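You operate a simulated robot arm through the tools that you are given. There is no shell and no other tool. Be economical: measure what you need, move in short steps, check, and stop when the job is done.

The job below is to be done with a simulated robot arm. You get a single attempt, and the scene is never put back.

TASK
Shut the drain, open the main valve and bring the TROUGH line to 2 bar.

It is judged by the outcome, as a careful person would: the job done as asked, and still so three seconds after it is handed in. It fails if anything else is knocked over, pushed out of place, dropped, spilled or broken.

THE ROBOT
A 6-joint arm with a two-finger parallel gripper, fixed in place. Base frame: the origin is at the foot of the arm, x ahead of it, y to its left, z up. Lengths are in cm, angles in rad, forces in N, time in s.
With the tool pointing down near the work surface it reaches from about 22 to 66 cm from the base axis. Its first joint turns from -1.152 to 1.152 rad. Payload 2.9 kg.
Tool frame: the origin (TCP) lies between the finger pads and is the grasp point; the fingertips stand 3 cm ahead of it; z points along the fingers, y is the line along which they close. Largest opening 11 cm; finger width 2, thickness 1; the body of the gripper, 4.8 by 11.2 cm, starts 5.5 cm behind the TCP.
Orientation is that of the tool frame in the base frame, as [roll, pitch, yaw] about the fixed x, y, z axes, in that order (R = Rz(yaw) Ry(pitch) Rx(roll)). With the fingers straight down and closing along the base's y, the tool's x points along the base's -x, its y along +y and its z along -z.

THE INTERFACE
- The arm moves only by the tool step_arm. Its argument "rows" is a list of rows, each a list of 3 entries, a list of its own where there are three numbers: the shift along the tool's x, y, z in units of 40 mm (1.0 is 40 mm), then the turn, a rotation vector about the tool's x, y, z in units of 5 degrees (1.0 is 5 degrees), then the opening, from 0 (shut) to 1 (fully open). In form: [[[tx, ty, tz], [wx, wy, wz], hand], ...]. A call has 1 to 20 rows; each row shifts and turns the commanded pose from where the row before left it, along the tool's axes as they then stand. A call with a number of a shift or a turn outside -1 to 1 is refused whole. Rows are played at 5 a second. More than 5 cm and 0.15 rad between two rows, or a gripper value outside its range, and nothing of the call is played. Where a pose cannot be reached the arm comes as near as it can. A force on the tool above 40 N (or 10 N above the force at the start of the call, whichever is more), or a blocked arm, ends the call early, and 0.2 s more pass. The fingers move at their own pace (about 10.8 cm/s each) and stop on an object; they squeeze with about 36 N. The grip force told is the motor's: it shows also when the fingers shut on nothing. Time passes only in rows, and 0.2 s behind the last, so rows that do not move let the fingers close. It gives the time, the measured TCP pose, the force on the tool (base axes), the opening and the grip force at its end, in the units of the frame above (readings bear some noise).
- Cameras (640 x 400 px; columns grow to the right, rows downward): "scene" is fixed at [8.35, 43.49, 139.75]; the picture's right is [-0.70, -0.71, 0.00], its down [-0.33, 0.33, -0.89] and it looks along [0.63, -0.62, -0.46] (base axes); focal length 225 px, centre (320, 200). "wrist" rides on the gripper at [7.2, 1.7, -10.3] in the tool frame; the picture's right is [-0.23, 0.97, 0.00], its down [-0.76, -0.18, -0.62] and it looks along [-0.61, -0.14, 0.78] (tool axes); focal length 222 px, centre (320, 200). There is no depth. A picture from a camera that has moved, and an enlarged one, comes with that camera's place and axes in the base frame and with its lens.
- capture(camera): a new picture of that camera. The clock stands still meanwhile.
- zoom(camera, box): a new picture of the part [left, top, right, bottom] of that camera's present view, enlarged. The clock stands still meanwhile.
- job_done(): hands the job in; it is judged then, once.

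Work in short steps. Places have to be worked out from the pictures, the camera data and where the tool is seen: move nearer, look again, correct. Check each grasp and each placing, and mend what went wrong. You have 120 turns and 76 pictures in all, those below and enlarged ones among them. Open the gripper and draw the arm clear of the work before you hand the job in, unless the task says otherwise; then end with one line.

The tools are called after ">>>" by a JSON object that holds its "name" and its "arguments". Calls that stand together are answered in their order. step_arm: Moves the arm, as the interface text tells. Its arguments: {"type":"object","properties":{"rows":{"type":"array","items":{"type":"array"}}},"required":["rows"]} The other tools are called the same way: capture (camera) takes a picture; zoom (camera, box) takes an enlarged picture of a part of a camera's view; job_done () hands the job in.

At the start:

```text
clock: 0.0
tcp_pos: [30.2, 9.49, 132.6]
orientation: [-3.14, 0.002, -3.141]
force: [-0.5, -1.0, 0.6]
width: 11.02
finger_force: 0.2
```

scene: 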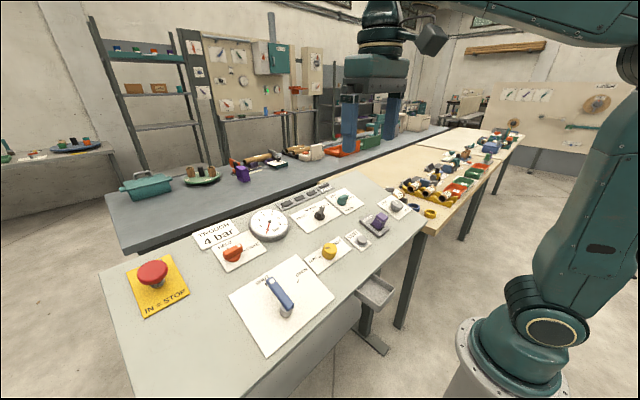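
wrist: 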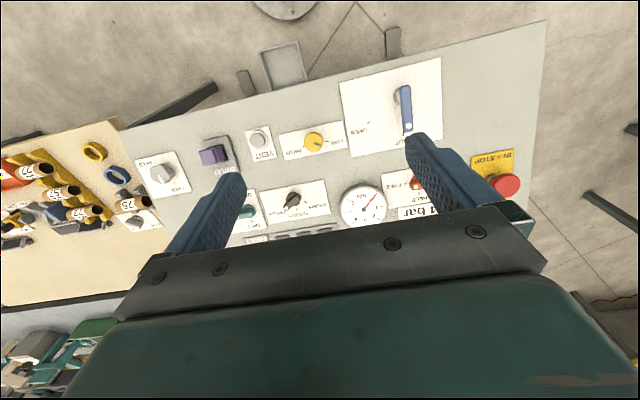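

The panel has several knobs, a lever and a gauge; I zoom to read the labels.

>>> {"name": "zoom", "arguments": {"camera": "scene", "box": [180, 180, 340, 280]}}

>>> {"name": "zoom", "arguments": {"camera": "scene", "box": [270, 170, 430, 270]}}

>>> {"name": "zoom", "arguments": {"camera": "scene", "box": [200, 250, 360, 350]}}

>>> {"name": "zoom", "arguments": {"camera": "wrist", "box": [220, 50, 460, 200]}}

```text
4.00 times, centred on (260, 230) of scene
camera zoom: at [8.35, 43.49, 139.75], right [-0.7, -0.71, 0.0], down [-0.33, 0.33, -0.89], along [0.63, -0.62, -0.46], focal length 898 px, centre (560, 80)
```

zoom: 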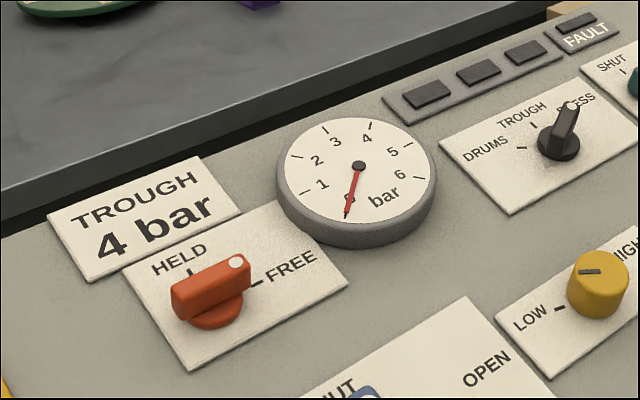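

```text
4.00 times, centred on (350, 220) of scene
camera zoom: at [8.35, 43.49, 139.75], right [-0.7, -0.71, 0.0], down [-0.33, 0.33, -0.89], along [0.63, -0.62, -0.46], focal length 898 px, centre (200, 120)
```

zoom: 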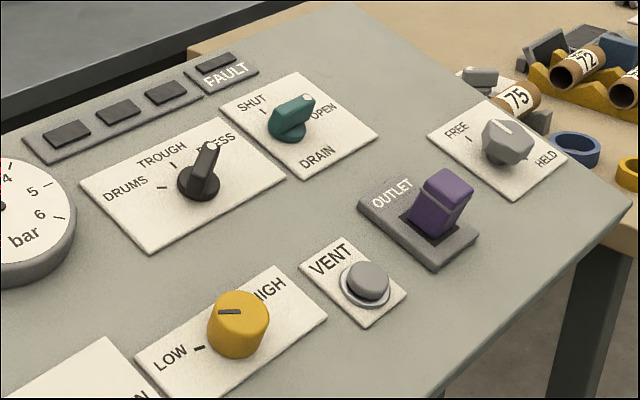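

```text
4.00 times, centred on (280, 300) of scene
camera zoom: at [8.35, 43.49, 139.75], right [-0.7, -0.71, 0.0], down [-0.33, 0.33, -0.89], along [0.63, -0.62, -0.46], focal length 898 px, centre (480, -200)
```

zoom: 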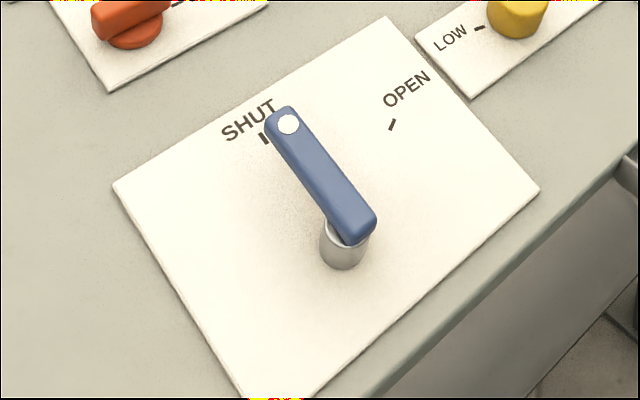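

```text
2.67 times, centred on (340, 125) of wrist
camera zoom: at [23.03, 11.22, 142.92], right [0.23, 0.97, 0.0], down [0.76, -0.18, 0.62], along [0.61, -0.14, -0.78], focal length 592 px, centre (267, 400)
```

zoom: 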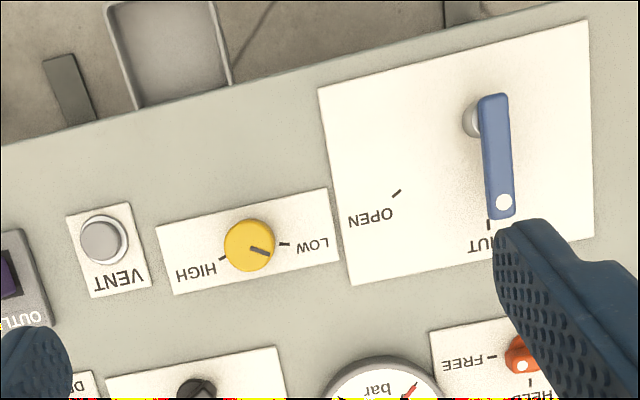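

Triangulating, the panel slopes up away from the base by about 24°, square to y. The lever hub is near (38,25,94), the drain knob near (56,-15,101) and the gauge near (60,14,103). I tilt the tool square to the panel and look again.

>>> {"name": "step_arm", "arguments": {"rows": [[[0, 0, 0], [0, -1, 0], 1], [[0, 0, 0], [0, -1, 0], 1], [[0, 0, 0], [0, -1, 0], 1], [[0, 0, 0], [0, -1, 0], 1], [[0, 0, 0], [0, -0.8, 0], 1], [[0, 0, 0], [0, 0, 0], 1]]}}

>>> {"name": "capture", "arguments": {"camera": "wrist"}}

```text
clock: 1.4
tcp_pos: [30.59, 9.92, 137.54]
orientation: [3.141, 0.416, 3.141]
force: [0.6, 0.4, 0.0]
width: 11.01
finger_force: 0.0
out of reach, approached as far as the arm can: row 3, 4, 5
```

```text
69 pictures are left
camera wrist: at [19.82, 11.61, 144.19], right [0.21, 0.97, 0.09], down [0.44, -0.18, 0.88], along [0.87, -0.14, -0.47], focal length 222 px, centre (320, 200)
```

wrist: 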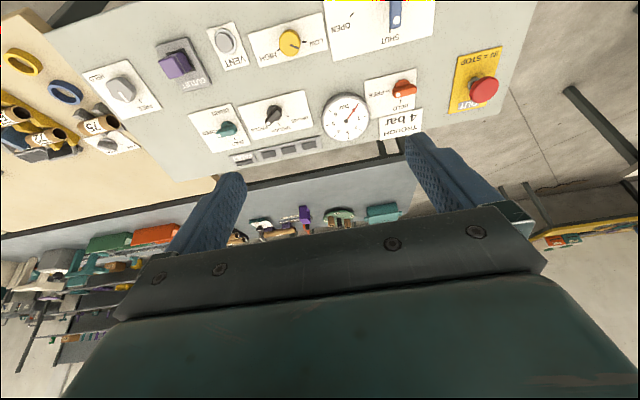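

From here the panel is fully in view; I enlarge it to read the settings.

>>> {"name": "zoom", "arguments": {"camera": "wrist", "box": [300, 0, 540, 150]}}

>>> {"name": "zoom", "arguments": {"camera": "wrist", "box": [80, 20, 336, 180]}}

```text
2.67 times, centred on (420, 75) of wrist
camera zoom: at [19.82, 11.61, 144.19], right [0.21, 0.97, 0.09], down [0.44, -0.18, 0.88], along [0.87, -0.14, -0.47], focal length 592 px, centre (53, 533)
```

zoom: 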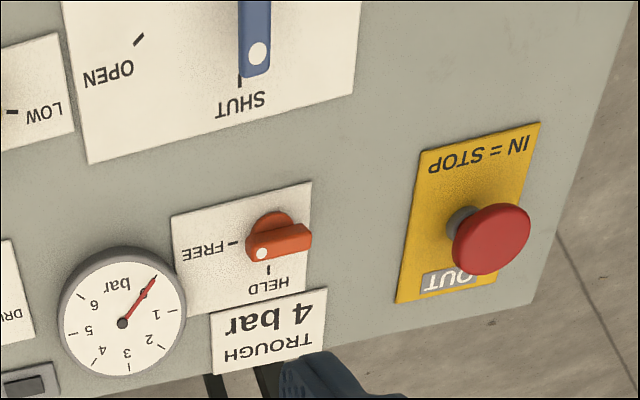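

```text
2.50 times, centred on (208, 100) of wrist
camera zoom: at [19.82, 11.61, 144.19], right [0.21, 0.97, 0.09], down [0.44, -0.18, 0.88], along [0.87, -0.14, -0.47], focal length 555 px, centre (600, 450)
```

zoom: 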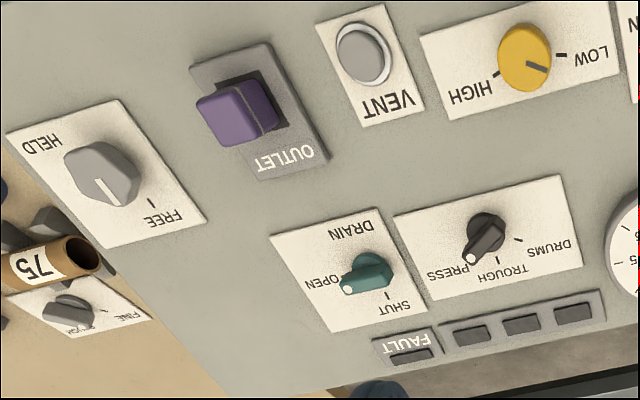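

The display beside the stop button reads OUT, so it isn't pressed, and the orange lock points to FREE. The selector is on PRESS, the drain is OPEN and the lever is SHUT. I approach the drain knob first.

>>> {"name": "step_arm", "arguments": {"rows": [[[-0.13, -0.42, 0.5], [0, 0, 0], 1], [[-0.13, -0.42, 0.5], [0, 0, 0], 1], [[-0.13, -0.42, 0.5], [0, 0, 0], 1], [[-0.13, -0.42, 0.5], [0, 0, 0], 1], [[-0.13, -0.42, 0.5], [0, 0, 0], 1], [[-0.13, -0.42, 0.5], [0, 0, 0], 1], [[-0.13, -0.42, 0.5], [0, 0, 0], 1], [[-0.13, -0.42, 0.5], [0, 0, 0], 1], [[-0.13, -0.42, 0.5], [0, 0, 0], 1], [[-0.13, -0.42, 0.5], [0, 0, 0], 1], [[-0.13, -0.42, 0.5], [0, 0, 0], 1], [[0, 0, 0], [0, 0, 0], 1]]}}

>>> {"name": "capture", "arguments": {"camera": "wrist"}}

```text
clock: 4.0
tcp_pos: [47.21, -9.42, 132.61]
orientation: [3.14, 0.417, -3.141]
force: [-0.1, -0.4, -0.4]
width: 11.02
finger_force: 0.2
out of reach, approached as far as the arm can: row 1, 2, 3, 4, 5, 6, 7, 8, 9, 10, 11
```

```text
66 pictures are left
camera wrist: at [36.45, -7.71, 139.13], right [0.21, 0.97, 0.09], down [0.44, -0.18, 0.88], along [0.87, -0.14, -0.47], focal length 222 px, centre (320, 200)
```

wrist: 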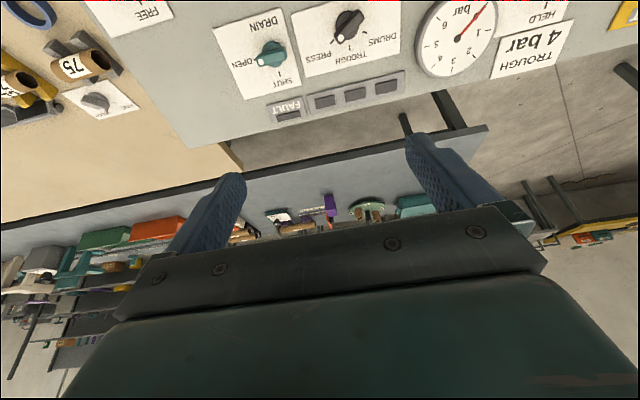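

Refined drain knob position: about (56.2,-16,100.5). I descend along the panel normal toward it.

>>> {"name": "step_arm", "arguments": {"rows": [[[0.12, -0.165, 0.6], [0, 0, 0], 1], [[0.12, -0.165, 0.6], [0, 0, 0], 1], [[0.12, -0.165, 0.6], [0, 0, 0], 1], [[0.12, -0.165, 0.6], [0, 0, 0], 1], [[0.12, -0.165, 0.6], [0, 0, 0], 1], [[0.12, -0.165, 0.6], [0, 0, 0], 1], [[0.12, -0.165, 0.6], [0, 0, 0], 1], [[0, 0, 0], [0, 0, 0], 1]]}}

>>> {"name": "capture", "arguments": {"camera": "wrist"}}

```text
clock: 5.8
tcp_pos: [56.84, -16.34, 123.8]
orientation: [3.14, 0.417, 3.141]
force: [-0.1, 0.7, -0.5]
width: 11.02
finger_force: 0.0
out of reach, approached as far as the arm can: row 1, 2, 3, 4, 5, 6, 7
```

```text
65 pictures are left
camera wrist: at [45.95, -14.6, 130.3], right [0.21, 0.97, 0.09], down [0.44, -0.18, 0.88], along [0.87, -0.14, -0.47], focal length 222 px, centre (320, 200)
```

wrist: 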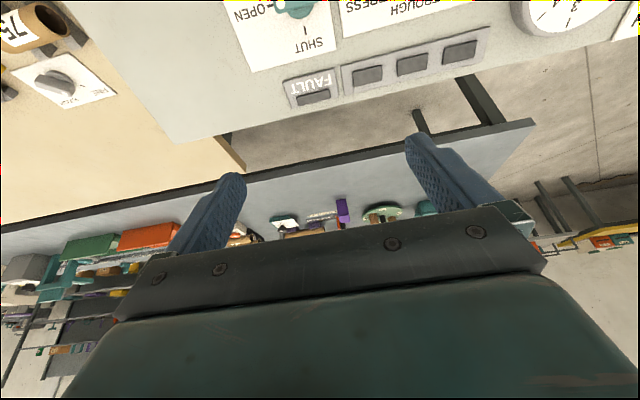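

I overshot forward, because the reach clamp slid the pose. I back up and go down.

>>> {"name": "step_arm", "arguments": {"rows": [[[0.6, 0, 0.2], [0, 0, 0], 1], [[0.6, 0, 0.2], [0, 0, 0], 1], [[0.6, 0, 0.4], [0, 0, 0], 1], [[0.4, 0, 0.6], [0, 0, 0], 1], [[0.3, 0, 0.6], [0, 0, 0], 1], [[0, 0, 0.4], [0, 0, 0], 1], [[0, 0, 0], [0, 0, 0], 1]]}}

>>> {"name": "capture", "arguments": {"camera": "wrist"}}

```text
clock: 7.4
tcp_pos: [59.83, -19.06, 118.5]
orientation: [-3.14, 0.418, 3.142]
force: [0.3, 0.9, 0.9]
width: 10.97
finger_force: 0.1
out of reach, approached as far as the arm can: row 1, 2, 3, 4, 5
```

```text
64 pictures are left
camera wrist: at [49.03, -17.42, 125.0], right [0.21, 0.97, 0.09], down [0.44, -0.18, 0.88], along [0.87, -0.14, -0.47], focal length 222 px, centre (320, 200)
```

wrist: 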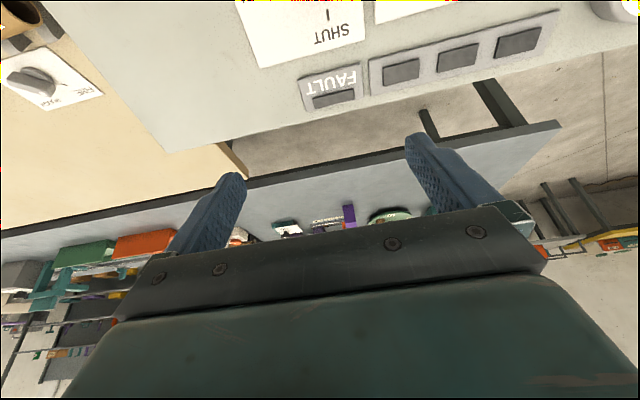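

The arm isn't following the commanded path, so I send idle rows to see whether the pose is settled.

>>> {"name": "step_arm", "arguments": {"rows": [[[0, 0, 0], [0, 0, 0], 1], [[0, 0, 0], [0, 0, 0], 1]]}}

```text
clock: 8.0
tcp_pos: [59.89, -19.17, 118.41]
orientation: [3.141, 0.417, 3.141]
force: [0.1, 0.2, -0.2]
width: 10.99
finger_force: 0.2
```

It's settled. I test a single small backward move to check the mapping.

>>> {"name": "step_arm", "arguments": {"rows": [[[0.5, 0, 0], [0, 0, 0], 1], [[0.5, 0, 0], [0, 0, 0], 1], [[0, 0, 0], [0, 0, 0], 1]]}}

```text
clock: 8.8
tcp_pos: [59.1, -20.32, 118.78]
orientation: [3.141, 0.42, -3.141]
force: [0.0, -0.2, -0.5]
width: 11.0
finger_force: 0.1
out of reach, approached as far as the arm can: row 1, 2
```

The region inside the arm can't be reached with this much tilt, which looks like a wrist limit. I reduce the tilt and try again.

>>> {"name": "step_arm", "arguments": {"rows": [[[0, 0, 0], [0, 1, 0], 1], [[0, 0, 0], [0, 1, 0], 1], [[0, 0, 0], [0, 1, 0], 1], [[0, 0, 0], [0, 0, 0], 1]]}}

```text
clock: 9.8
tcp_pos: [59.09, -22.99, 118.85]
orientation: [-3.055, 0.226, -3.14]
force: [0.0, -0.4, 0.4]
width: 10.99
finger_force: 0.0
out of reach, approached as far as the arm can: row 2, 3
```

I'm probably near a wrist singularity, so I straighten the tool back to vertical in small steps and check.

>>> {"name": "step_arm", "arguments": {"rows": [[[0, 0, 0], [0, 0.7, 0], 1], [[0, 0, 0], [0, 0.7, 0], 1], [[0, 0, 0], [0, 0, 0], 1]]}}

```text
clock: 10.6
tcp_pos: [59.25, -22.91, 118.84]
orientation: [-3.056, 0.168, 3.138]
force: [0.2, -0.3, -1.0]
width: 10.98
finger_force: 0.0
out of reach, approached as far as the arm can: row 2
```

It may now be at outer reach. I try moving inward and down.

>>> {"name": "step_arm", "arguments": {"rows": [[[0.5, 0, 0.5], [0, 0, 0], 1], [[0.5, 0, 0.5], [0, 0, 0], 1], [[0, 0, 0], [0, 0, 0], 1]]}}

```text
clock: 11.4
tcp_pos: [55.93, -23.25, 114.26]
orientation: [-3.059, 0.167, 3.138]
force: [-0.5, -0.1, -0.2]
width: 11.01
finger_force: 0.0
```

It responds correctly now. I correct the roll and move sideways over the drain knob.

>>> {"name": "step_arm", "arguments": {"rows": [[[0, 0.45, 0], [0.5, 0, 0], 1], [[0, 0.45, 0], [0.45, 0, 0], 1], [[0.1, 0.45, 0.2], [0, 0, 0], 1], [[0.1, 0.45, 0.3], [0, 0, 0], 1], [[0, 0, 0], [0, 0, 0], 1]]}}

>>> {"name": "capture", "arguments": {"camera": "wrist"}}

```text
clock: 12.6
tcp_pos: [58.44, -17.4, 113.16]
orientation: [-2.974, 0.165, 3.138]
force: [1.1, -0.8, 0.0]
width: 11.0
finger_force: 0.1
out of reach, approached as far as the arm can: row 2, 3, 4
```

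```text
63 pictures are left
camera wrist: at [49.78, -13.8, 121.73], right [0.25, 0.96, -0.12], down [0.65, -0.07, 0.76], along [0.72, -0.27, -0.64], focal length 222 px, centre (320, 200)
```

wrist: 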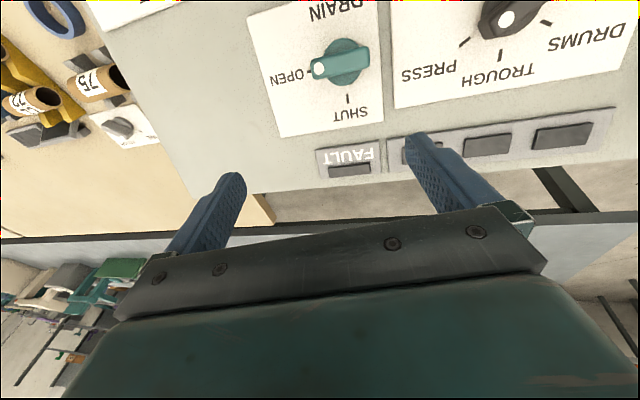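

Wrong roll sign. I straighten the tool fully to vertical.

>>> {"name": "step_arm", "arguments": {"rows": [[[0, 0, 0], [-0.96, 0, 0], 1], [[0, 0, 0], [-0.96, 0, 0], 1], [[0, 0, 0], [0, 0.9, 0], 1], [[0, 0, 0], [0, 0, 0], 1]]}}

```text
clock: 13.6
tcp_pos: [58.62, -17.27, 113.19]
orientation: [-3.141, 0.111, 3.136]
force: [1.0, 0.1, 0.2]
width: 11.02
finger_force: 0.0
```

Roll is fixed. I now move in and down over the drain knob.

>>> {"name": "step_arm", "arguments": {"rows": [[[0.46, 0.15, 0.4], [0, 0, 0], 1], [[0.46, 0.15, 0.4], [0, 0, 0], 1], [[0, 0, 0], [0, 0, 0], 1]]}}

>>> {"name": "capture", "arguments": {"camera": "wrist"}}

```text
clock: 14.4
tcp_pos: [56.34, -16.56, 110.76]
orientation: [-3.14, 0.089, 3.137]
force: [0.0, -0.1, -0.2]
width: 10.97
finger_force: 0.1
out of reach, approached as far as the arm can: row 2
```

```text
62 pictures are left
camera wrist: at [48.19, -14.73, 120.47], right [0.23, 0.97, 0.02], down [0.7, -0.18, 0.69], along [0.67, -0.14, -0.72], focal length 222 px, centre (320, 200)
```

wrist: 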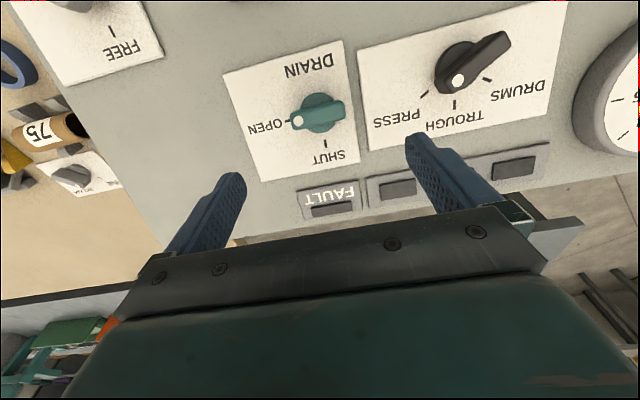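

With a near-vertical tool the reach seems to be fine. The drain bar lies along y with its pointer toward -y (OPEN), and SHUT is 90° counterclockwise. I zoom to size the handle.

>>> {"name": "zoom", "arguments": {"camera": "wrist", "box": [220, 20, 540, 220]}}

>>> {"name": "zoom", "arguments": {"camera": "scene", "box": [310, 170, 390, 220]}}

```text
2.00 times, centred on (380, 120) of wrist
camera zoom: at [48.19, -14.73, 120.47], right [0.23, 0.97, 0.02], down [0.7, -0.18, 0.69], along [0.67, -0.14, -0.72], focal length 444 px, centre (200, 360)
```

zoom: 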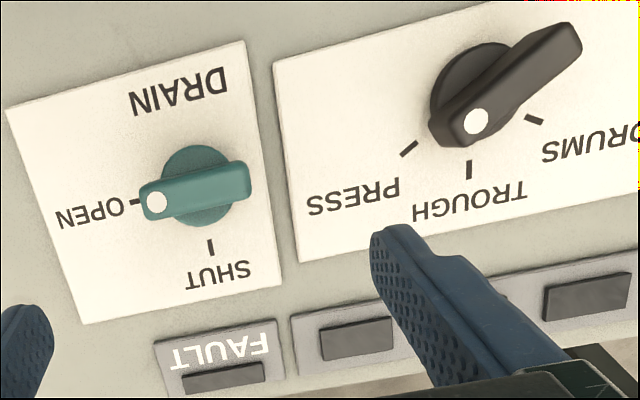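

```text
8.00 times, centred on (350, 195) of scene
camera zoom: at [8.35, 43.49, 139.75], right [-0.7, -0.71, 0.0], down [-0.33, 0.33, -0.89], along [0.63, -0.62, -0.46], focal length 1797 px, centre (80, 240)
```

zoom: 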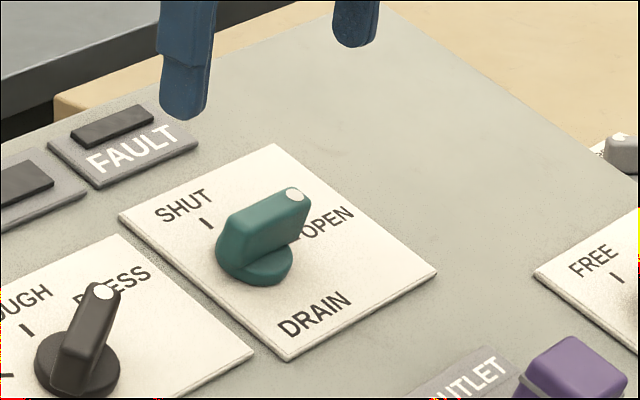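

The handle top is about z=102 near (56.4,-16), with the bar along y. I make the tool vertical and yaw it 90°, so the fingers straddle the bar and close along x.

>>> {"name": "step_arm", "arguments": {"rows": [[[0, 0, 0], [0, 1, 0], 0.6], [[0, 0, 0], [0, 0, 1], 0.4], [[0, 0, 0], [0, 0, 1], 0.4], [[0, 0, 0], [0, 0, 1], 0.4], [[0, 0, 0], [0, 0, 1], 0.4], [[0, 0, 0], [0, 0, 1], 0.4], [[0, 0, 0], [0, 0, 1], 0.4], [[0, 0, 0], [0, 0, 1], 0.4], [[0, 0, 0], [0, 0, 1], 0.4], [[0, 0, 0], [0, 0, 1], 0.4]]}}

```text
clock: 16.6
tcp_pos: [56.34, -16.36, 110.78]
orientation: [3.139, 0.002, 2.35]
force: [-0.5, 0.1, 0.5]
width: 4.39
finger_force: 0.0
```

This tracks well. I complete the yaw to 90°.

>>> {"name": "step_arm", "arguments": {"rows": [[[0, 0, 0], [0, 0, 1], 0.36], [[0, 0, 0], [0, 0, 1], 0.36], [[0, 0, 0], [0, 0, 1], 0.36], [[0, 0, 0], [0, 0, 1], 0.36], [[0, 0, 0], [0, 0, 1], 0.36], [[0, 0, 0], [0, 0, 1], 0.36], [[0, 0, 0], [0, 0, 1], 0.36], [[0, 0, 0], [0, 0, 1], 0.36], [[0, 0, 0], [0, 0, 1], 0.36], [[0, 0, 0], [0, 0, 0], 0.36]]}}

>>> {"name": "capture", "arguments": {"camera": "wrist"}}

>>> {"name": "zoom", "arguments": {"camera": "scene", "box": [300, 130, 428, 210]}}

```text
clock: 18.8
tcp_pos: [56.38, -16.4, 110.67]
orientation: [3.139, 0.0, 1.566]
force: [-0.9, 0.1, 0.4]
width: 3.93
finger_force: 0.0
```

```text
59 pictures are left
camera wrist: at [58.03, -9.17, 121.17], right [0.97, -0.23, 0.0], down [-0.18, -0.76, 0.62], along [-0.14, -0.61, -0.78], focal length 222 px, centre (320, 200)
```

wrist: 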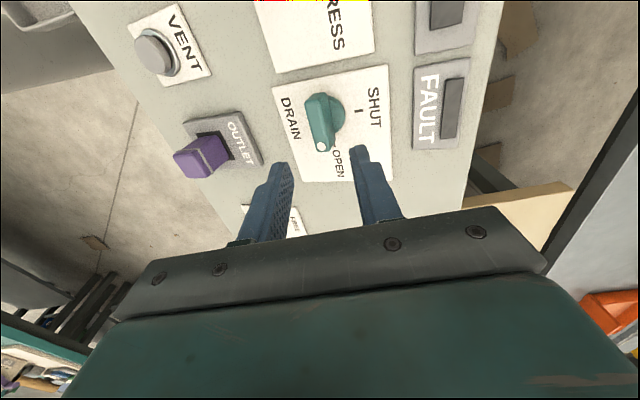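

```text
5.00 times, centred on (364, 170) of scene
camera zoom: at [8.35, 43.49, 139.75], right [-0.7, -0.71, 0.0], down [-0.33, 0.33, -0.89], along [0.63, -0.62, -0.46], focal length 1123 px, centre (100, 350)
```

zoom: 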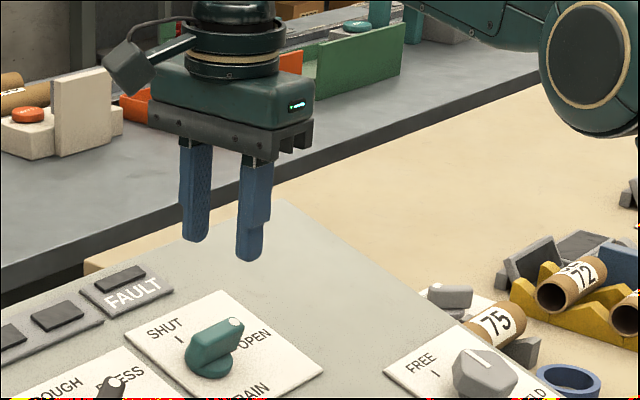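

The handle is confirmed near (56.4,-15.8,102). I descend with a 4 cm gap around the bar.

>>> {"name": "step_arm", "arguments": {"rows": [[[0.12, 0.05, 0.35], [0, 0, 0], 0.36], [[0, 0, 0.35], [0, 0, 0], 0.36], [[0, 0, 0.35], [0, 0, 0], 0.36], [[0, 0, 0.3], [0, 0, 0], 0.36], [[0, 0, 0.25], [0, 0, 0], 0.36], [[0, 0, 0], [0, 0, 0], 0.36]]}}

>>> {"name": "capture", "arguments": {"camera": "wrist"}}

>>> {"name": "zoom", "arguments": {"camera": "scene", "box": [300, 150, 396, 210]}}

```text
clock: 20.2
tcp_pos: [57.14, -16.18, 104.71]
orientation: [-3.14, -0.001, 1.568]
force: [-0.4, 0.1, -0.3]
width: 3.97
finger_force: 0.0
out of reach, approached as far as the arm can: row 5
```

```text
57 pictures are left
camera wrist: at [58.91, -8.89, 115.06], right [0.97, -0.23, 0.0], down [-0.18, -0.76, 0.62], along [-0.14, -0.61, -0.78], focal length 222 px, centre (320, 200)
```

wrist: 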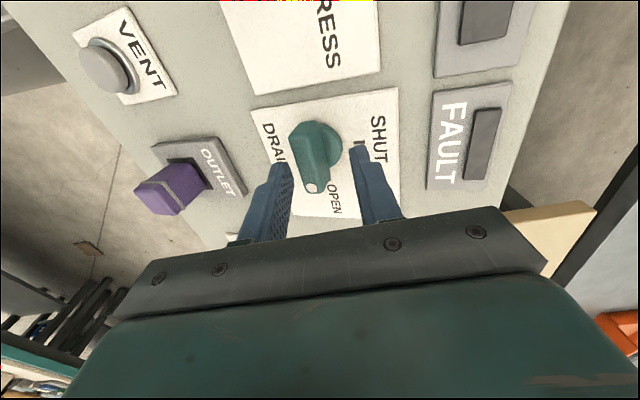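

```text
6.67 times, centred on (348, 180) of scene
camera zoom: at [8.35, 43.49, 139.75], right [-0.7, -0.71, 0.0], down [-0.33, 0.33, -0.89], along [0.63, -0.62, -0.46], focal length 1497 px, centre (133, 333)
```

zoom: 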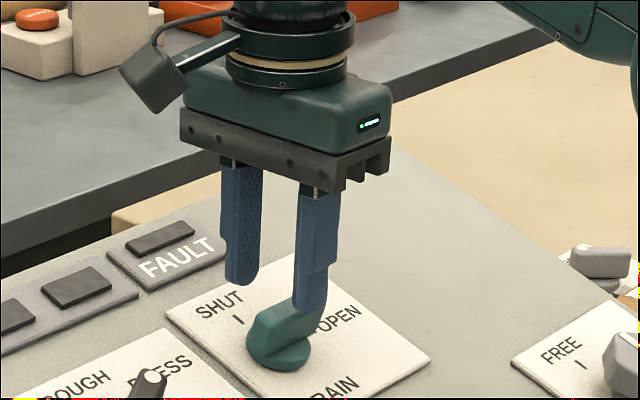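

Another reach limit, even with the tool vertical. I check the arm's configuration in the full scene picture.

>>> {"name": "capture", "arguments": {"camera": "scene"}}

```text
55 pictures are left
```

scene: 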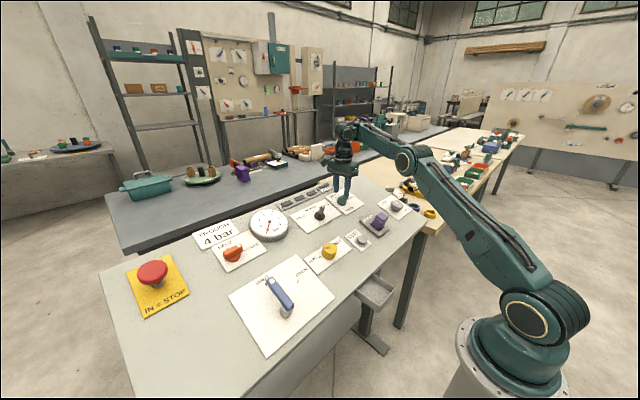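

I test whether slow, small steps downward and inward are accepted here.

>>> {"name": "step_arm", "arguments": {"rows": [[[0, -0.05, 0.05], [0, 0, 0], 0.36], [[0, -0.05, 0.05], [0, 0, 0], 0.36], [[0, -0.05, 0.05], [0, 0, 0], 0.36], [[0, 0, 0], [0, 0, 0], 0.36]]}}

```text
clock: 21.2
tcp_pos: [57.24, -16.31, 104.62]
orientation: [3.141, 0.0, 1.568]
force: [-0.4, 0.3, -0.4]
width: 3.93
finger_force: 0.0
out of reach, approached as far as the arm can: row 2
```

The boundary looks like a wrist joint limit in this arm posture. I go back to near home, with the tool vertical and original yaw, to test descending from there.

>>> {"name": "step_arm", "arguments": {"rows": [[[0, 0, -0.8], [0, 0, 0], 0.6], [[0, 0, -0.8], [0, 0, 0], 0.6], [[0, 0, -0.8], [0, 0, 0], 0.6], [[0, 0, -0.8], [0, 0, 0], 0.6], [[0.5, -0.5, -0.8], [0, 0, 0], 0.6], [[0.5, -0.5, -0.8], [0, 0, 0], 0.6], [[0.5, -0.5, -0.8], [0, 0, 0], 0.6], [[0.5, -0.5, -0.8], [0, 0, 0], 0.6], [[0.5, -0.5, -0.4], [0, 0, 0], 0.6], [[0.5, -0.5, 0], [0, 0, 0], 0.6], [[0.5, -0.5, 0], [0, 0, 0], 0.6], [[0.5, -0.5, 0], [0, 0, 0], 0.6], [[0.5, -0.5, 0], [0, 0, 0], 0.6], [[0.5, -0.5, 0], [0, 0, 0], 0.6], [[0.5, -0.5, 0], [0, 0, 0], 0.6], [[0.5, -0.5, 0], [0, 0, 0], 0.6]]}}

>>> {"name": "capture", "arguments": {"camera": "scene"}}

```text
clock: 24.6
tcp_pos: [33.02, 7.82, 131.49]
orientation: [3.141, 0.0, 1.567]
force: [0.6, -0.3, -0.4]
width: 6.6
finger_force: 0.0
```

```text
54 pictures are left
```

scene: 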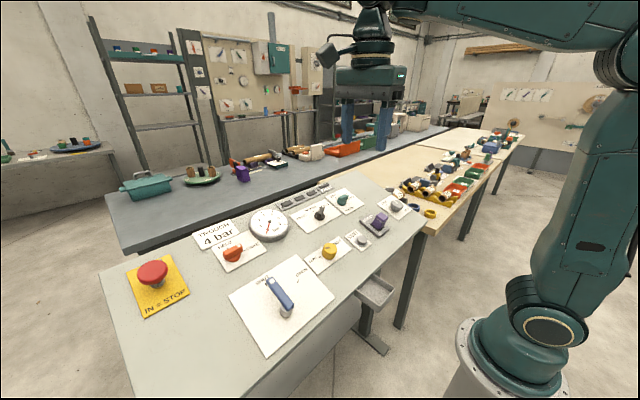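

Posture is the same as home. I test descending straight down here.

>>> {"name": "step_arm", "arguments": {"rows": [[[0, 0, 0.6], [0, 0, 0], 0.6], [[0, 0, 0.6], [0, 0, 0], 0.6], [[0, 0, 0.6], [0, 0, 0], 0.6], [[0, 0, 0.6], [0, 0, 0], 0.6], [[0, 0, 0.6], [0, 0, 0], 0.6], [[0, 0, 0], [0, 0, 0], 0.6]]}}

```text
clock: 26.0
tcp_pos: [33.05, 7.72, 119.4]
orientation: [3.139, 0.0, 1.566]
force: [0.2, -0.2, 0.4]
width: 6.6
finger_force: 0.1
```

It follows. I go lower still, staying clear of the panel.

>>> {"name": "step_arm", "arguments": {"rows": [[[0, 0, 0.6], [0, 0, 0], 0.6], [[0, 0, 0.6], [0, 0, 0], 0.6], [[0, 0, 0.6], [0, 0, 0], 0.6], [[0, 0, 0.6], [0, 0, 0], 0.6], [[0, 0, 0], [0, 0, 0], 0.6]]}}

>>> {"name": "capture", "arguments": {"camera": "wrist"}}

```text
clock: 27.2
tcp_pos: [33.18, 7.74, 109.95]
orientation: [3.14, 0.001, 1.567]
force: [-0.3, -0.4, -0.4]
width: 6.59
finger_force: 0.0
```

```text
53 pictures are left
camera wrist: at [34.8, 15.12, 120.27], right [0.97, -0.23, 0.0], down [-0.18, -0.76, 0.62], along [-0.14, -0.61, -0.78], focal length 222 px, centre (320, 200)
```

wrist: 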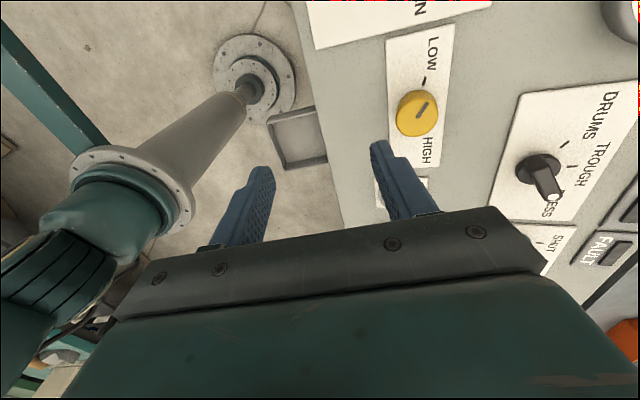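

Low and close in works with a vertical tool. I try sliding outward from here toward the drain at z≈112.

>>> {"name": "step_arm", "arguments": {"rows": [[[-0.6, 0.58, -0.05], [0, 0, 0], 0.4], [[-0.6, 0.58, -0.05], [0, 0, 0], 0.4], [[-0.6, 0.58, -0.05], [0, 0, 0], 0.4], [[-0.6, 0.58, -0.05], [0, 0, 0], 0.4], [[-0.6, 0.58, -0.05], [0, 0, 0], 0.4], [[-0.6, 0.58, 0], [0, 0, 0], 0.4], [[-0.6, 0.58, 0], [0, 0, 0], 0.4], [[-0.6, 0.58, 0], [0, 0, 0], 0.4], [[-0.6, 0.58, 0], [0, 0, 0], 0.36], [[-0.5, 0.5, 0], [0, 0, 0], 0.36], [[0, 0, 0], [0, 0, 0], 0.36]]}}

>>> {"name": "capture", "arguments": {"camera": "scene"}}

```text
clock: 29.6
tcp_pos: [55.76, -15.91, 111.03]
orientation: [3.139, 0.0, 1.568]
force: [-0.2, 0.2, -1.0]
width: 3.97
finger_force: 0.1
```

```text
52 pictures are left
```

scene: 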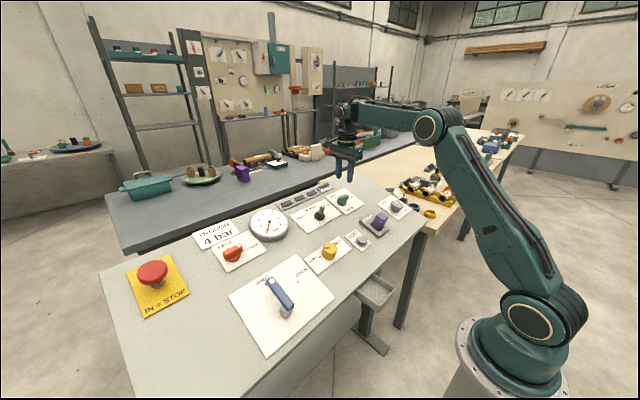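

Still tracking, and the elbow is higher now. I descend around the drain bar.

>>> {"name": "step_arm", "arguments": {"rows": [[[0, 0.15, 0.35], [0, 0, 0], 0.36], [[0, 0, 0.35], [0, 0, 0], 0.36], [[0, 0, 0.35], [0, 0, 0], 0.36], [[0, 0, 0.35], [0, 0, 0], 0.36], [[0, 0, 0.35], [0, 0, 0], 0.36], [[0, 0, 0], [0, 0, 0], 0.36]]}}

>>> {"name": "zoom", "arguments": {"camera": "scene", "box": [300, 150, 396, 210]}}

>>> {"name": "capture", "arguments": {"camera": "wrist"}}

```text
clock: 31.0
tcp_pos: [56.33, -15.82, 103.96]
orientation: [3.14, -0.002, 1.567]
force: [-0.1, 0.3, -0.6]
width: 3.95
finger_force: 0.0
```

```text
6.67 times, centred on (348, 180) of scene
camera zoom: at [8.35, 43.49, 139.75], right [-0.7, -0.71, 0.0], down [-0.33, 0.33, -0.89], along [0.63, -0.62, -0.46], focal length 1497 px, centre (133, 333)
```

zoom: 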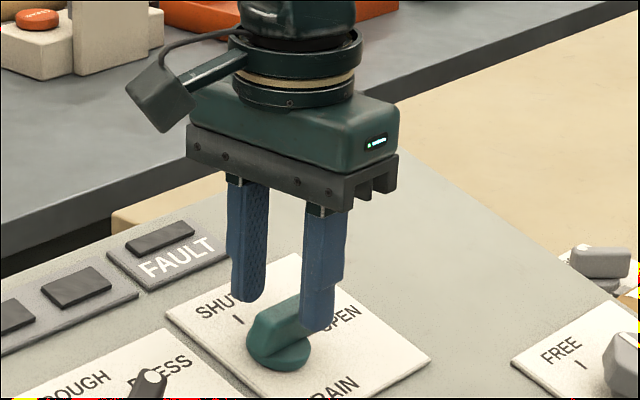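

```text
50 pictures are left
camera wrist: at [58.15, -8.61, 114.32], right [0.97, -0.23, 0.0], down [-0.18, -0.76, 0.62], along [-0.14, -0.61, -0.78], focal length 222 px, centre (320, 200)
```

wrist: 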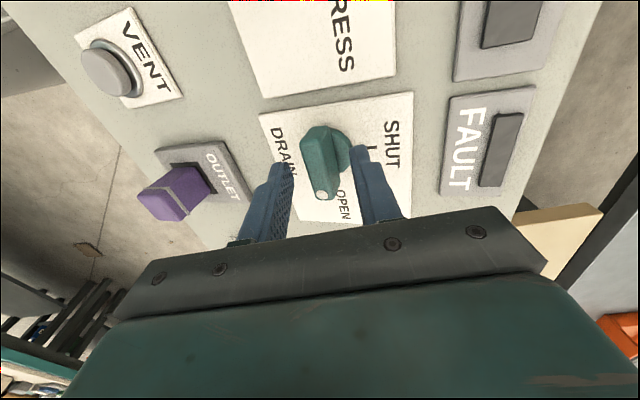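

It's down and straddling now. I shift slightly to centre on the bar, lower 0.5 cm and narrow the gap. Then I begin turning counterclockwise.

>>> {"name": "step_arm", "arguments": {"rows": [[[0.13, 0.07, 0.12], [0, 0, 0], 0.3], [[0, 0, 0], [0, 0, 0], 0.25], [[0, 0, 0], [0, 0, -1], 0.25], [[0, 0, 0], [0, 0, -1], 0.25], [[0, 0, 0], [0, 0, -1], 0.25], [[0, 0, 0], [0, 0, -1], 0.25], [[0, 0, 0], [0, 0, -1], 0.25], [[0, 0, 0], [0, 0, -1], 0.25], [[0, 0, 0], [0, 0, -1], 0.25], [[0, 0, 0], [0, 0, -1], 0.25]]}}

>>> {"name": "capture", "arguments": {"camera": "wrist"}}

```text
clock: 33.2
tcp_pos: [56.65, -15.51, 103.5]
orientation: [3.14, 0.002, 2.266]
force: [-18.9, -11.1, 3.2]
width: 3.81
finger_force: 10.9
```

```text
49 pictures are left
camera wrist: at [53.33, -8.76, 113.93], right [0.89, 0.45, 0.0], down [0.35, -0.7, 0.62], along [0.28, -0.56, -0.78], focal length 222 px, centre (320, 200)
```

wrist: 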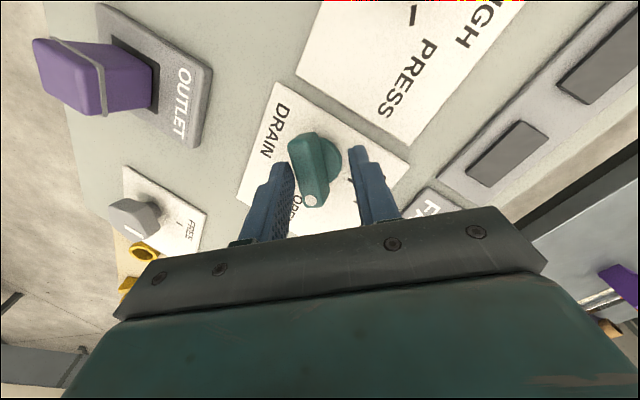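

The knob has followed by about 35–40°. I continue turning.

>>> {"name": "step_arm", "arguments": {"rows": [[[0, -0.08, 0], [0, 0, -1], 0.25], [[0, 0, 0], [0, 0, -1], 0.25], [[0, 0, 0], [0, 0, -1], 0.25], [[0, 0, 0], [0, 0, -1], 0.25], [[0, 0, 0], [0, 0, -1], 0.25], [[0, 0, 0], [0, 0, -1], 0.25], [[0, 0, 0], [0, 0, 0], 0.25]]}}

>>> {"name": "capture", "arguments": {"camera": "wrist"}}

```text
clock: 34.8
tcp_pos: [56.47, -15.58, 103.49]
orientation: [3.139, 0.005, 2.79]
force: [-9.7, -14.8, -0.2]
width: 3.55
finger_force: 8.4
```

```text
48 pictures are left
camera wrist: at [50.29, -11.47, 113.86], right [0.55, 0.84, 0.0], down [0.65, -0.43, 0.62], along [0.52, -0.34, -0.78], focal length 222 px, centre (320, 200)
```

wrist: 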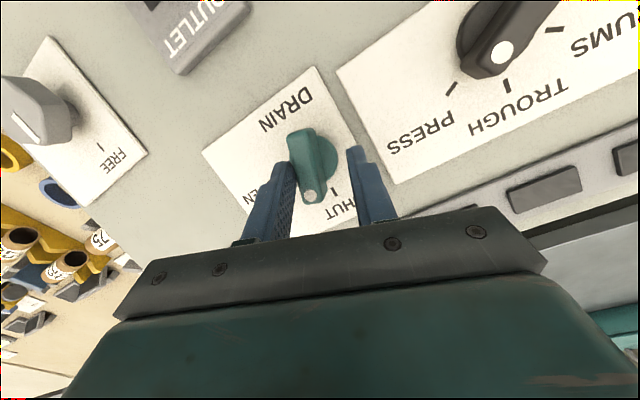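

It's turning well, so I continue to SHUT.

>>> {"name": "step_arm", "arguments": {"rows": [[[0, -0.05, 0], [0, 0, -1], 0.25], [[0, 0, 0], [0, 0, -1], 0.25], [[0, 0, 0], [0, 0, -1], 0.25], [[0, 0, 0], [0, 0, -1], 0.25], [[0, 0, 0], [0, 0, -1], 0.25], [[0, 0, 0], [0, 0, 0], 0.25]]}}

>>> {"name": "capture", "arguments": {"camera": "wrist"}}

```text
clock: 36.2
tcp_pos: [56.53, -15.95, 103.42]
orientation: [-3.139, 0.003, -3.055]
force: [-3.3, -8.8, 2.5]
width: 3.2
finger_force: 4.0
```

```text
47 pictures are left
camera wrist: at [49.06, -14.66, 113.88], right [0.14, 0.99, 0.0], down [0.77, -0.11, 0.63], along [0.62, -0.09, -0.78], focal length 222 px, centre (320, 200)
```

wrist: 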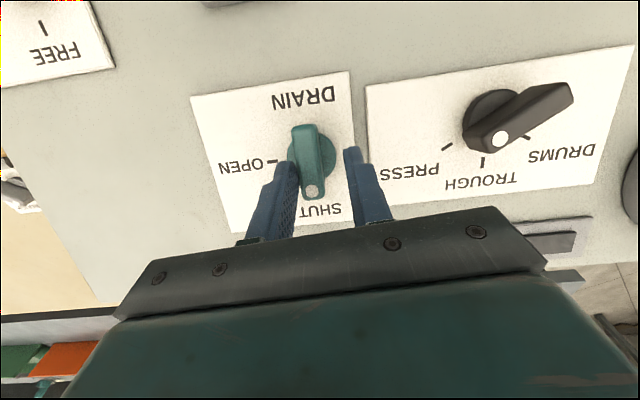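

It's nearly on SHUT. I add a little more turn, then open and withdraw upward to look.

>>> {"name": "step_arm", "arguments": {"rows": [[[0, 0, 0], [0, 0, -1], 0.25], [[0, 0, 0], [0, 0, -1], 0.25], [[0, 0, 0], [0, 0, 1], 0.4], [[0, 0, -0.4], [0, 0, 1], 0.4], [[0, 0, -0.6], [0, 0, 0], 0.4], [[0, 0, -0.6], [0, 0, 0], 0.4], [[0, 0, 0], [0, 0, 0], 0.4]]}}

>>> {"name": "capture", "arguments": {"camera": "wrist"}}

>>> {"name": "zoom", "arguments": {"camera": "scene", "box": [290, 170, 386, 230]}}

```text
clock: 37.8
tcp_pos: [56.29, -15.84, 110.05]
orientation: [-3.141, 0.002, -3.057]
force: [0.4, -0.5, -0.6]
width: 4.4
finger_force: 0.1
```

```text
46 pictures are left
camera wrist: at [48.98, -14.66, 120.37], right [0.14, 0.99, 0.0], down [0.77, -0.11, 0.62], along [0.62, -0.09, -0.78], focal length 222 px, centre (320, 200)
```

wrist: 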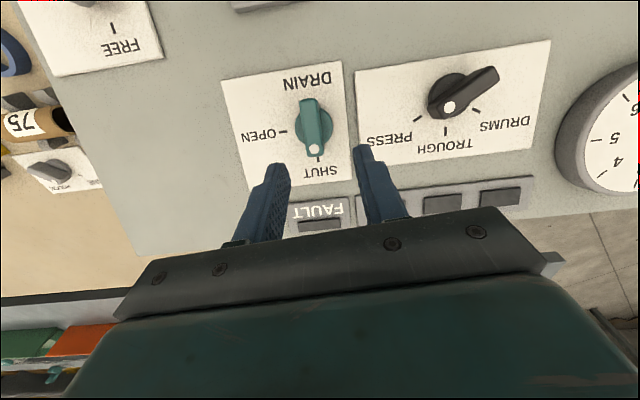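

```text
6.67 times, centred on (338, 200) of scene
camera zoom: at [8.35, 43.49, 139.75], right [-0.7, -0.71, 0.0], down [-0.33, 0.33, -0.89], along [0.63, -0.62, -0.46], focal length 1497 px, centre (200, 200)
```

zoom: 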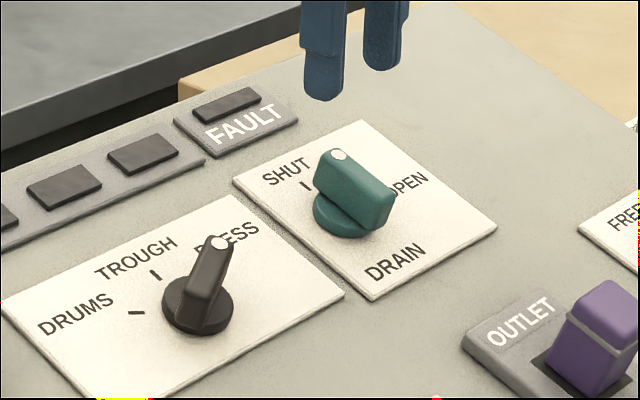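

The drain is SHUT. Next is the selector, with its bar centre near (55,-3.5,101.4), pointing to PRESS at about -55°. I move over it and yaw to straddle the bar.

>>> {"name": "step_arm", "arguments": {"rows": [[[0, 0.62, 0], [0, 0, 0], 0.45], [[0, 0.62, 0], [0, 0, 0], 0.45], [[0, 0.62, 0], [0, 0, 0], 0.45], [[0, 0.62, 0], [0, 0, 0], 0.45], [[0, 0.62, 0], [0, 0, 0], 0.45], [[0, 0, 0], [0, 0, 1], 0.45], [[0, 0, 0], [0, 0, 1], 0.45], [[0, 0, 0], [0, 0, 1], 0.45], [[0, 0, 0], [0, 0, 1], 0.45], [[0, 0, 0], [0, 0, 1], 0.45], [[0, 0, 0], [0, 0, 1], 0.45], [[0, 0, 0], [0, 0, 1], 0.45], [[0, 0, 0], [0, 0, 1], 0.45], [[0, 0, 0], [0, 0, 1], 0.45], [[0, 0, 0], [0, 0, 1], 0.45], [[0, 0, 0], [0, 0, 1], 0.45], [[0, 0, 0], [0, 0, 0.8], 0.45], [[0, 0, 0], [0, 0, 0], 0.45]]}}

>>> {"name": "capture", "arguments": {"camera": "wrist"}}

```text
clock: 41.6
tcp_pos: [55.44, -3.35, 109.99]
orientation: [3.139, 0.001, 2.193]
force: [0.3, 0.2, -0.2]
width: 4.95
finger_force: 0.1
```

```text
44 pictures are left
camera wrist: at [52.52, 3.53, 120.25], right [0.92, 0.38, 0.0], down [0.3, -0.72, 0.62], along [0.24, -0.58, -0.78], focal length 222 px, centre (320, 200)
```

wrist: 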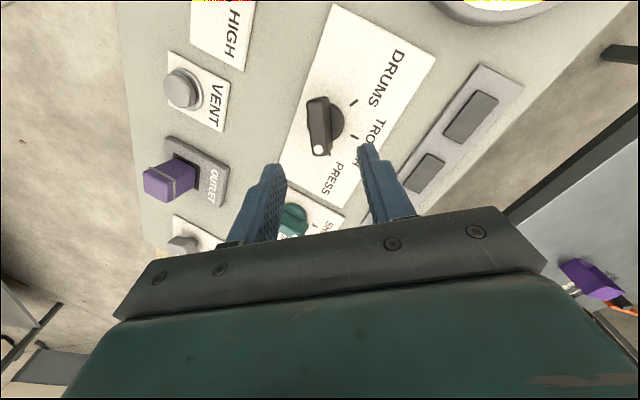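

The bar is aligned between the fingers, its centre about (55.3,-3.0). I descend to z=103.3.

>>> {"name": "step_arm", "arguments": {"rows": [[[0.05, 0.05, 0.4], [0, 0, 0], 0.42], [[0, 0, 0.4], [0, 0, 0], 0.42], [[0, 0, 0.4], [0, 0, 0], 0.42], [[0, 0, 0.3], [0, 0, 0], 0.42], [[0, 0, 0.17], [0, 0, 0], 0.4], [[0, 0, 0], [0, 0, 0], 0.3]]}}

>>> {"name": "capture", "arguments": {"camera": "wrist"}}

```text
clock: 43.0
tcp_pos: [55.52, -3.12, 103.23]
orientation: [3.141, 0.002, 2.196]
force: [0.3, -0.1, 0.3]
width: 3.29
finger_force: 0.0
```

```text
43 pictures are left
camera wrist: at [52.56, 3.8, 113.53], right [0.92, 0.39, 0.0], down [0.3, -0.72, 0.62], along [0.24, -0.57, -0.78], focal length 222 px, centre (320, 200)
```

wrist: 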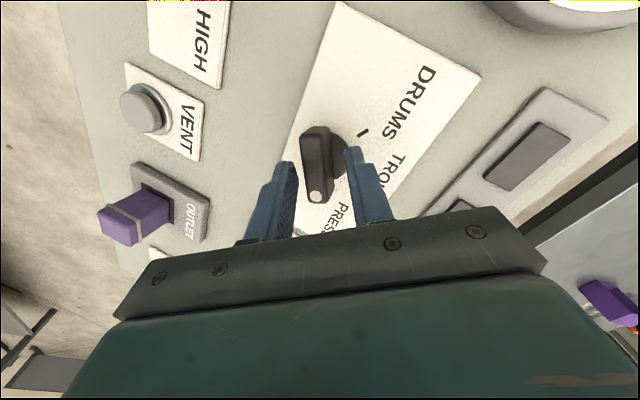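

It's engaged. I turn counterclockwise by 50° and look.

>>> {"name": "step_arm", "arguments": {"rows": [[[0, 0, 0], [0, 0, -1], 0.25], [[0, 0, 0], [0, 0, -1], 0.25], [[0, 0, 0], [0, 0, -1], 0.25], [[0, 0, 0], [0, 0, -1], 0.25], [[0, 0, 0], [0, 0, -1], 0.25], [[0, 0, 0], [0, 0, -1], 0.25], [[0, 0, 0], [0, 0, -1], 0.25], [[0, 0, 0], [0, 0, -1], 0.25], [[0, 0, 0], [0, 0, -1], 0.25], [[0, 0, 0], [0, 0, 0], 0.25]]}}

>>> {"name": "capture", "arguments": {"camera": "wrist"}}

```text
clock: 45.2
tcp_pos: [55.47, -3.03, 103.19]
orientation: [3.142, 0.002, 2.98]
force: [0.0, -1.0, -0.4]
width: 2.79
finger_force: 0.5
```

```text
42 pictures are left
camera wrist: at [48.56, -0.2, 113.6], right [0.38, 0.93, 0.0], down [0.72, -0.3, 0.62], along [0.58, -0.24, -0.78], focal length 222 px, centre (320, 200)
```

wrist: 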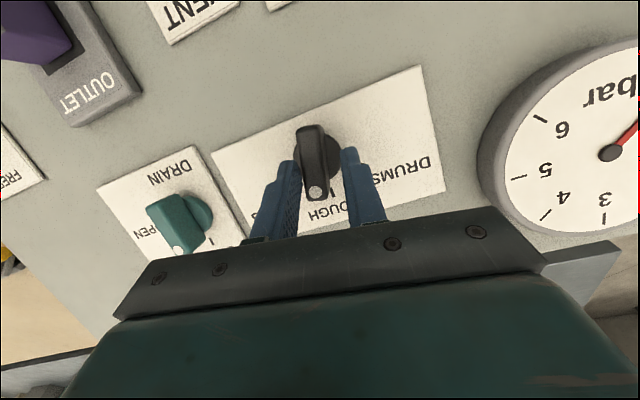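

Residual force is nil, so it may have snapped to TROUGH. I lift off to check.

>>> {"name": "step_arm", "arguments": {"rows": [[[0, 0, 0], [0, 0, 0], 0.4], [[0, 0, -0.5], [0, 0, 0], 0.4], [[0, 0, -0.5], [0, 0, 0], 0.4], [[0, 0, -0.7], [0, 0, 0], 0.4], [[0, 0, 0], [0, 0, 0], 0.4]]}}

>>> {"name": "capture", "arguments": {"camera": "wrist"}}

>>> {"name": "zoom", "arguments": {"camera": "scene", "box": [230, 170, 374, 260]}}

```text
clock: 46.4
tcp_pos: [55.5, -3.12, 110.07]
orientation: [-3.142, 0.003, 2.981]
force: [0.3, -0.2, 0.8]
width: 4.43
finger_force: 0.0
```

```text
41 pictures are left
camera wrist: at [48.52, -0.22, 120.47], right [0.38, 0.93, 0.0], down [0.72, -0.3, 0.62], along [0.58, -0.24, -0.78], focal length 222 px, centre (320, 200)
```

wrist: 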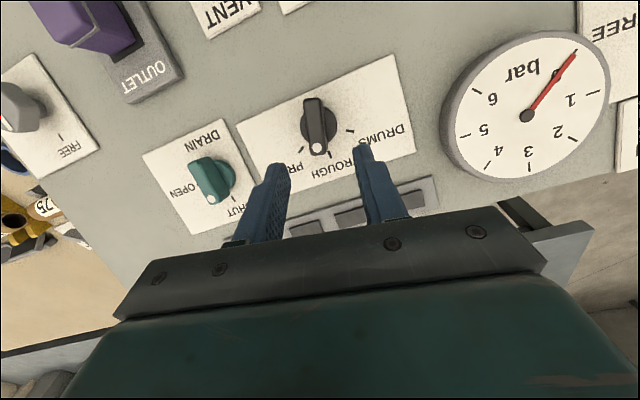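

```text
4.44 times, centred on (302, 215) of scene
camera zoom: at [8.35, 43.49, 139.75], right [-0.7, -0.71, 0.0], down [-0.33, 0.33, -0.89], along [0.63, -0.62, -0.46], focal length 998 px, centre (400, 133)
```

zoom: 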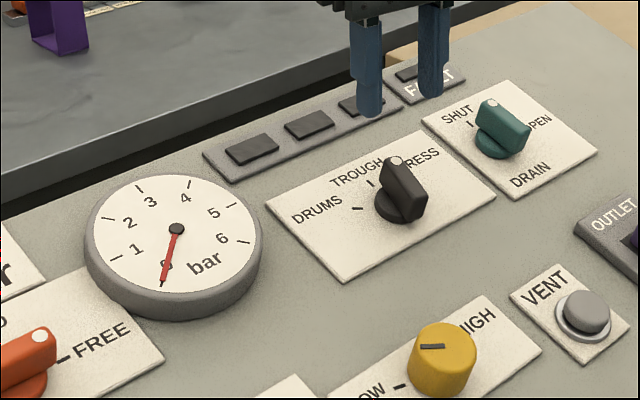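

Zooming the wrist view to check the selector.

>>> {"name": "zoom", "arguments": {"camera": "wrist", "box": [230, 50, 430, 200]}}

```text
2.67 times, centred on (330, 125) of wrist
camera zoom: at [48.52, -0.22, 120.47], right [0.38, 0.93, 0.0], down [0.72, -0.3, 0.62], along [0.58, -0.24, -0.78], focal length 592 px, centre (293, 400)
```

zoom: 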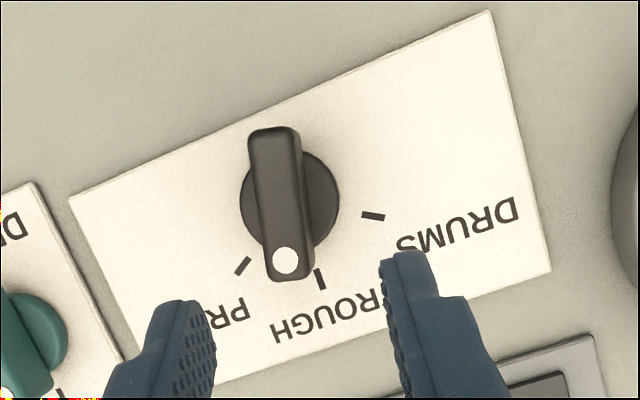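

The pointer is about 13° short of TROUGH. I go back down and turn a bit more.

>>> {"name": "step_arm", "arguments": {"rows": [[[0, 0, 0.5], [0, 0, 0], 0.4], [[0, 0, 0.5], [0, 0, 0], 0.4], [[0, 0, 0.5], [0, 0, 0], 0.4], [[0, 0, 0.2], [0, 0, 0], 0.35], [[0, 0, 0], [0, 0, 0], 0.25], [[0, 0, 0], [0, 0, -1], 0.25], [[0, 0, 0], [0, 0, -1], 0.25], [[0, 0, 0], [0, 0, -0.9], 0.25], [[0, 0, 0], [0, 0, 0], 0.25], [[0, 0, 0], [0, 0, 0.5], 0.4], [[0, 0, -0.5], [0, 0, 0], 0.4], [[0, 0, -0.5], [0, 0, 0], 0.4], [[0, 0, -0.7], [0, 0, 0], 0.4], [[0, 0, 0], [0, 0, 0], 0.4]]}}

>>> {"name": "zoom", "arguments": {"camera": "wrist", "box": [230, 50, 430, 200]}}

```text
clock: 49.4
tcp_pos: [55.44, -3.04, 110.21]
orientation: [3.141, 0.003, -3.094]
force: [0.2, 0.9, 0.0]
width: 4.4
finger_force: 0.1
```

```text
2.67 times, centred on (330, 125) of wrist
camera zoom: at [48.11, -1.74, 120.45], right [0.18, 0.98, 0.0], down [0.77, -0.14, 0.62], along [0.61, -0.11, -0.78], focal length 592 px, centre (293, 400)
```

zoom: 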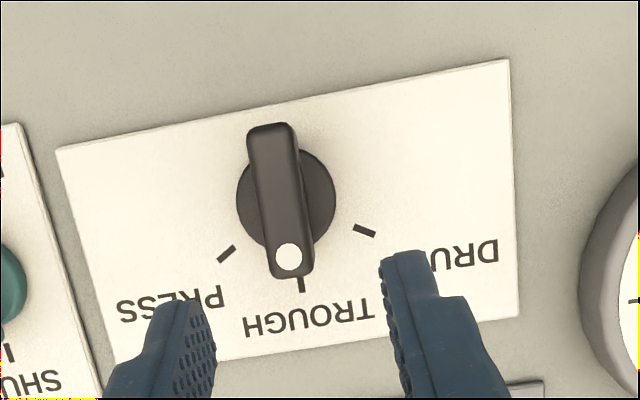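

The selector is on TROUGH. Now I move toward the main valve lever, rising a bit, for a close look.

>>> {"name": "step_arm", "arguments": {"rows": [[[0, 0, -0.7], [0, 0, 0.5], 0.4], [[0.3, 0.5, -0.7], [0, 0, 0.4], 0.4], [[0.6, 0.7, 0], [0, 0, 0], 0.4], [[0.6, 0.7, 0], [0, 0, 0], 0.4], [[0.6, 0.7, 0], [0, 0, 0], 0.4], [[0.6, 0.7, 0], [0, 0, 0], 0.4], [[0.6, 0.7, 0], [0, 0, 0], 0.4], [[0.6, 0.7, 0], [0, 0, 0], 0.4], [[0.6, 0.7, 0], [0, 0, 0], 0.2], [[0, 0, 0], [0, 0, 0], 0.0]]}}

>>> {"name": "capture", "arguments": {"camera": "wrist"}}

```text
clock: 51.6
tcp_pos: [37.83, 19.04, 115.55]
orientation: [-3.141, 0.002, 3.113]
force: [0.1, -0.3, 0.4]
width: 0.0
finger_force: 35.9
```

```text
37 pictures are left
camera wrist: at [30.72, 20.94, 125.97], right [0.26, 0.97, 0.0], down [0.75, -0.2, 0.62], along [0.6, -0.16, -0.78], focal length 222 px, centre (320, 200)
```

wrist: 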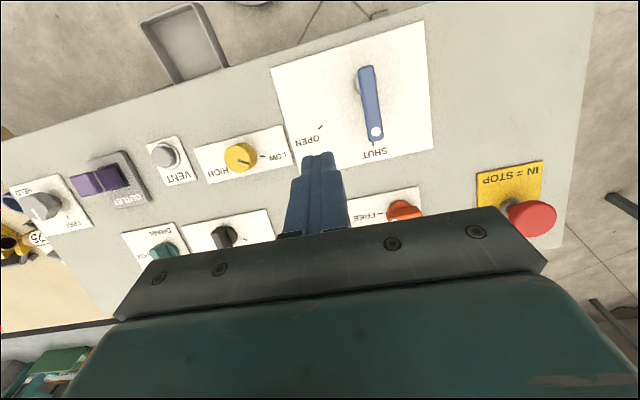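

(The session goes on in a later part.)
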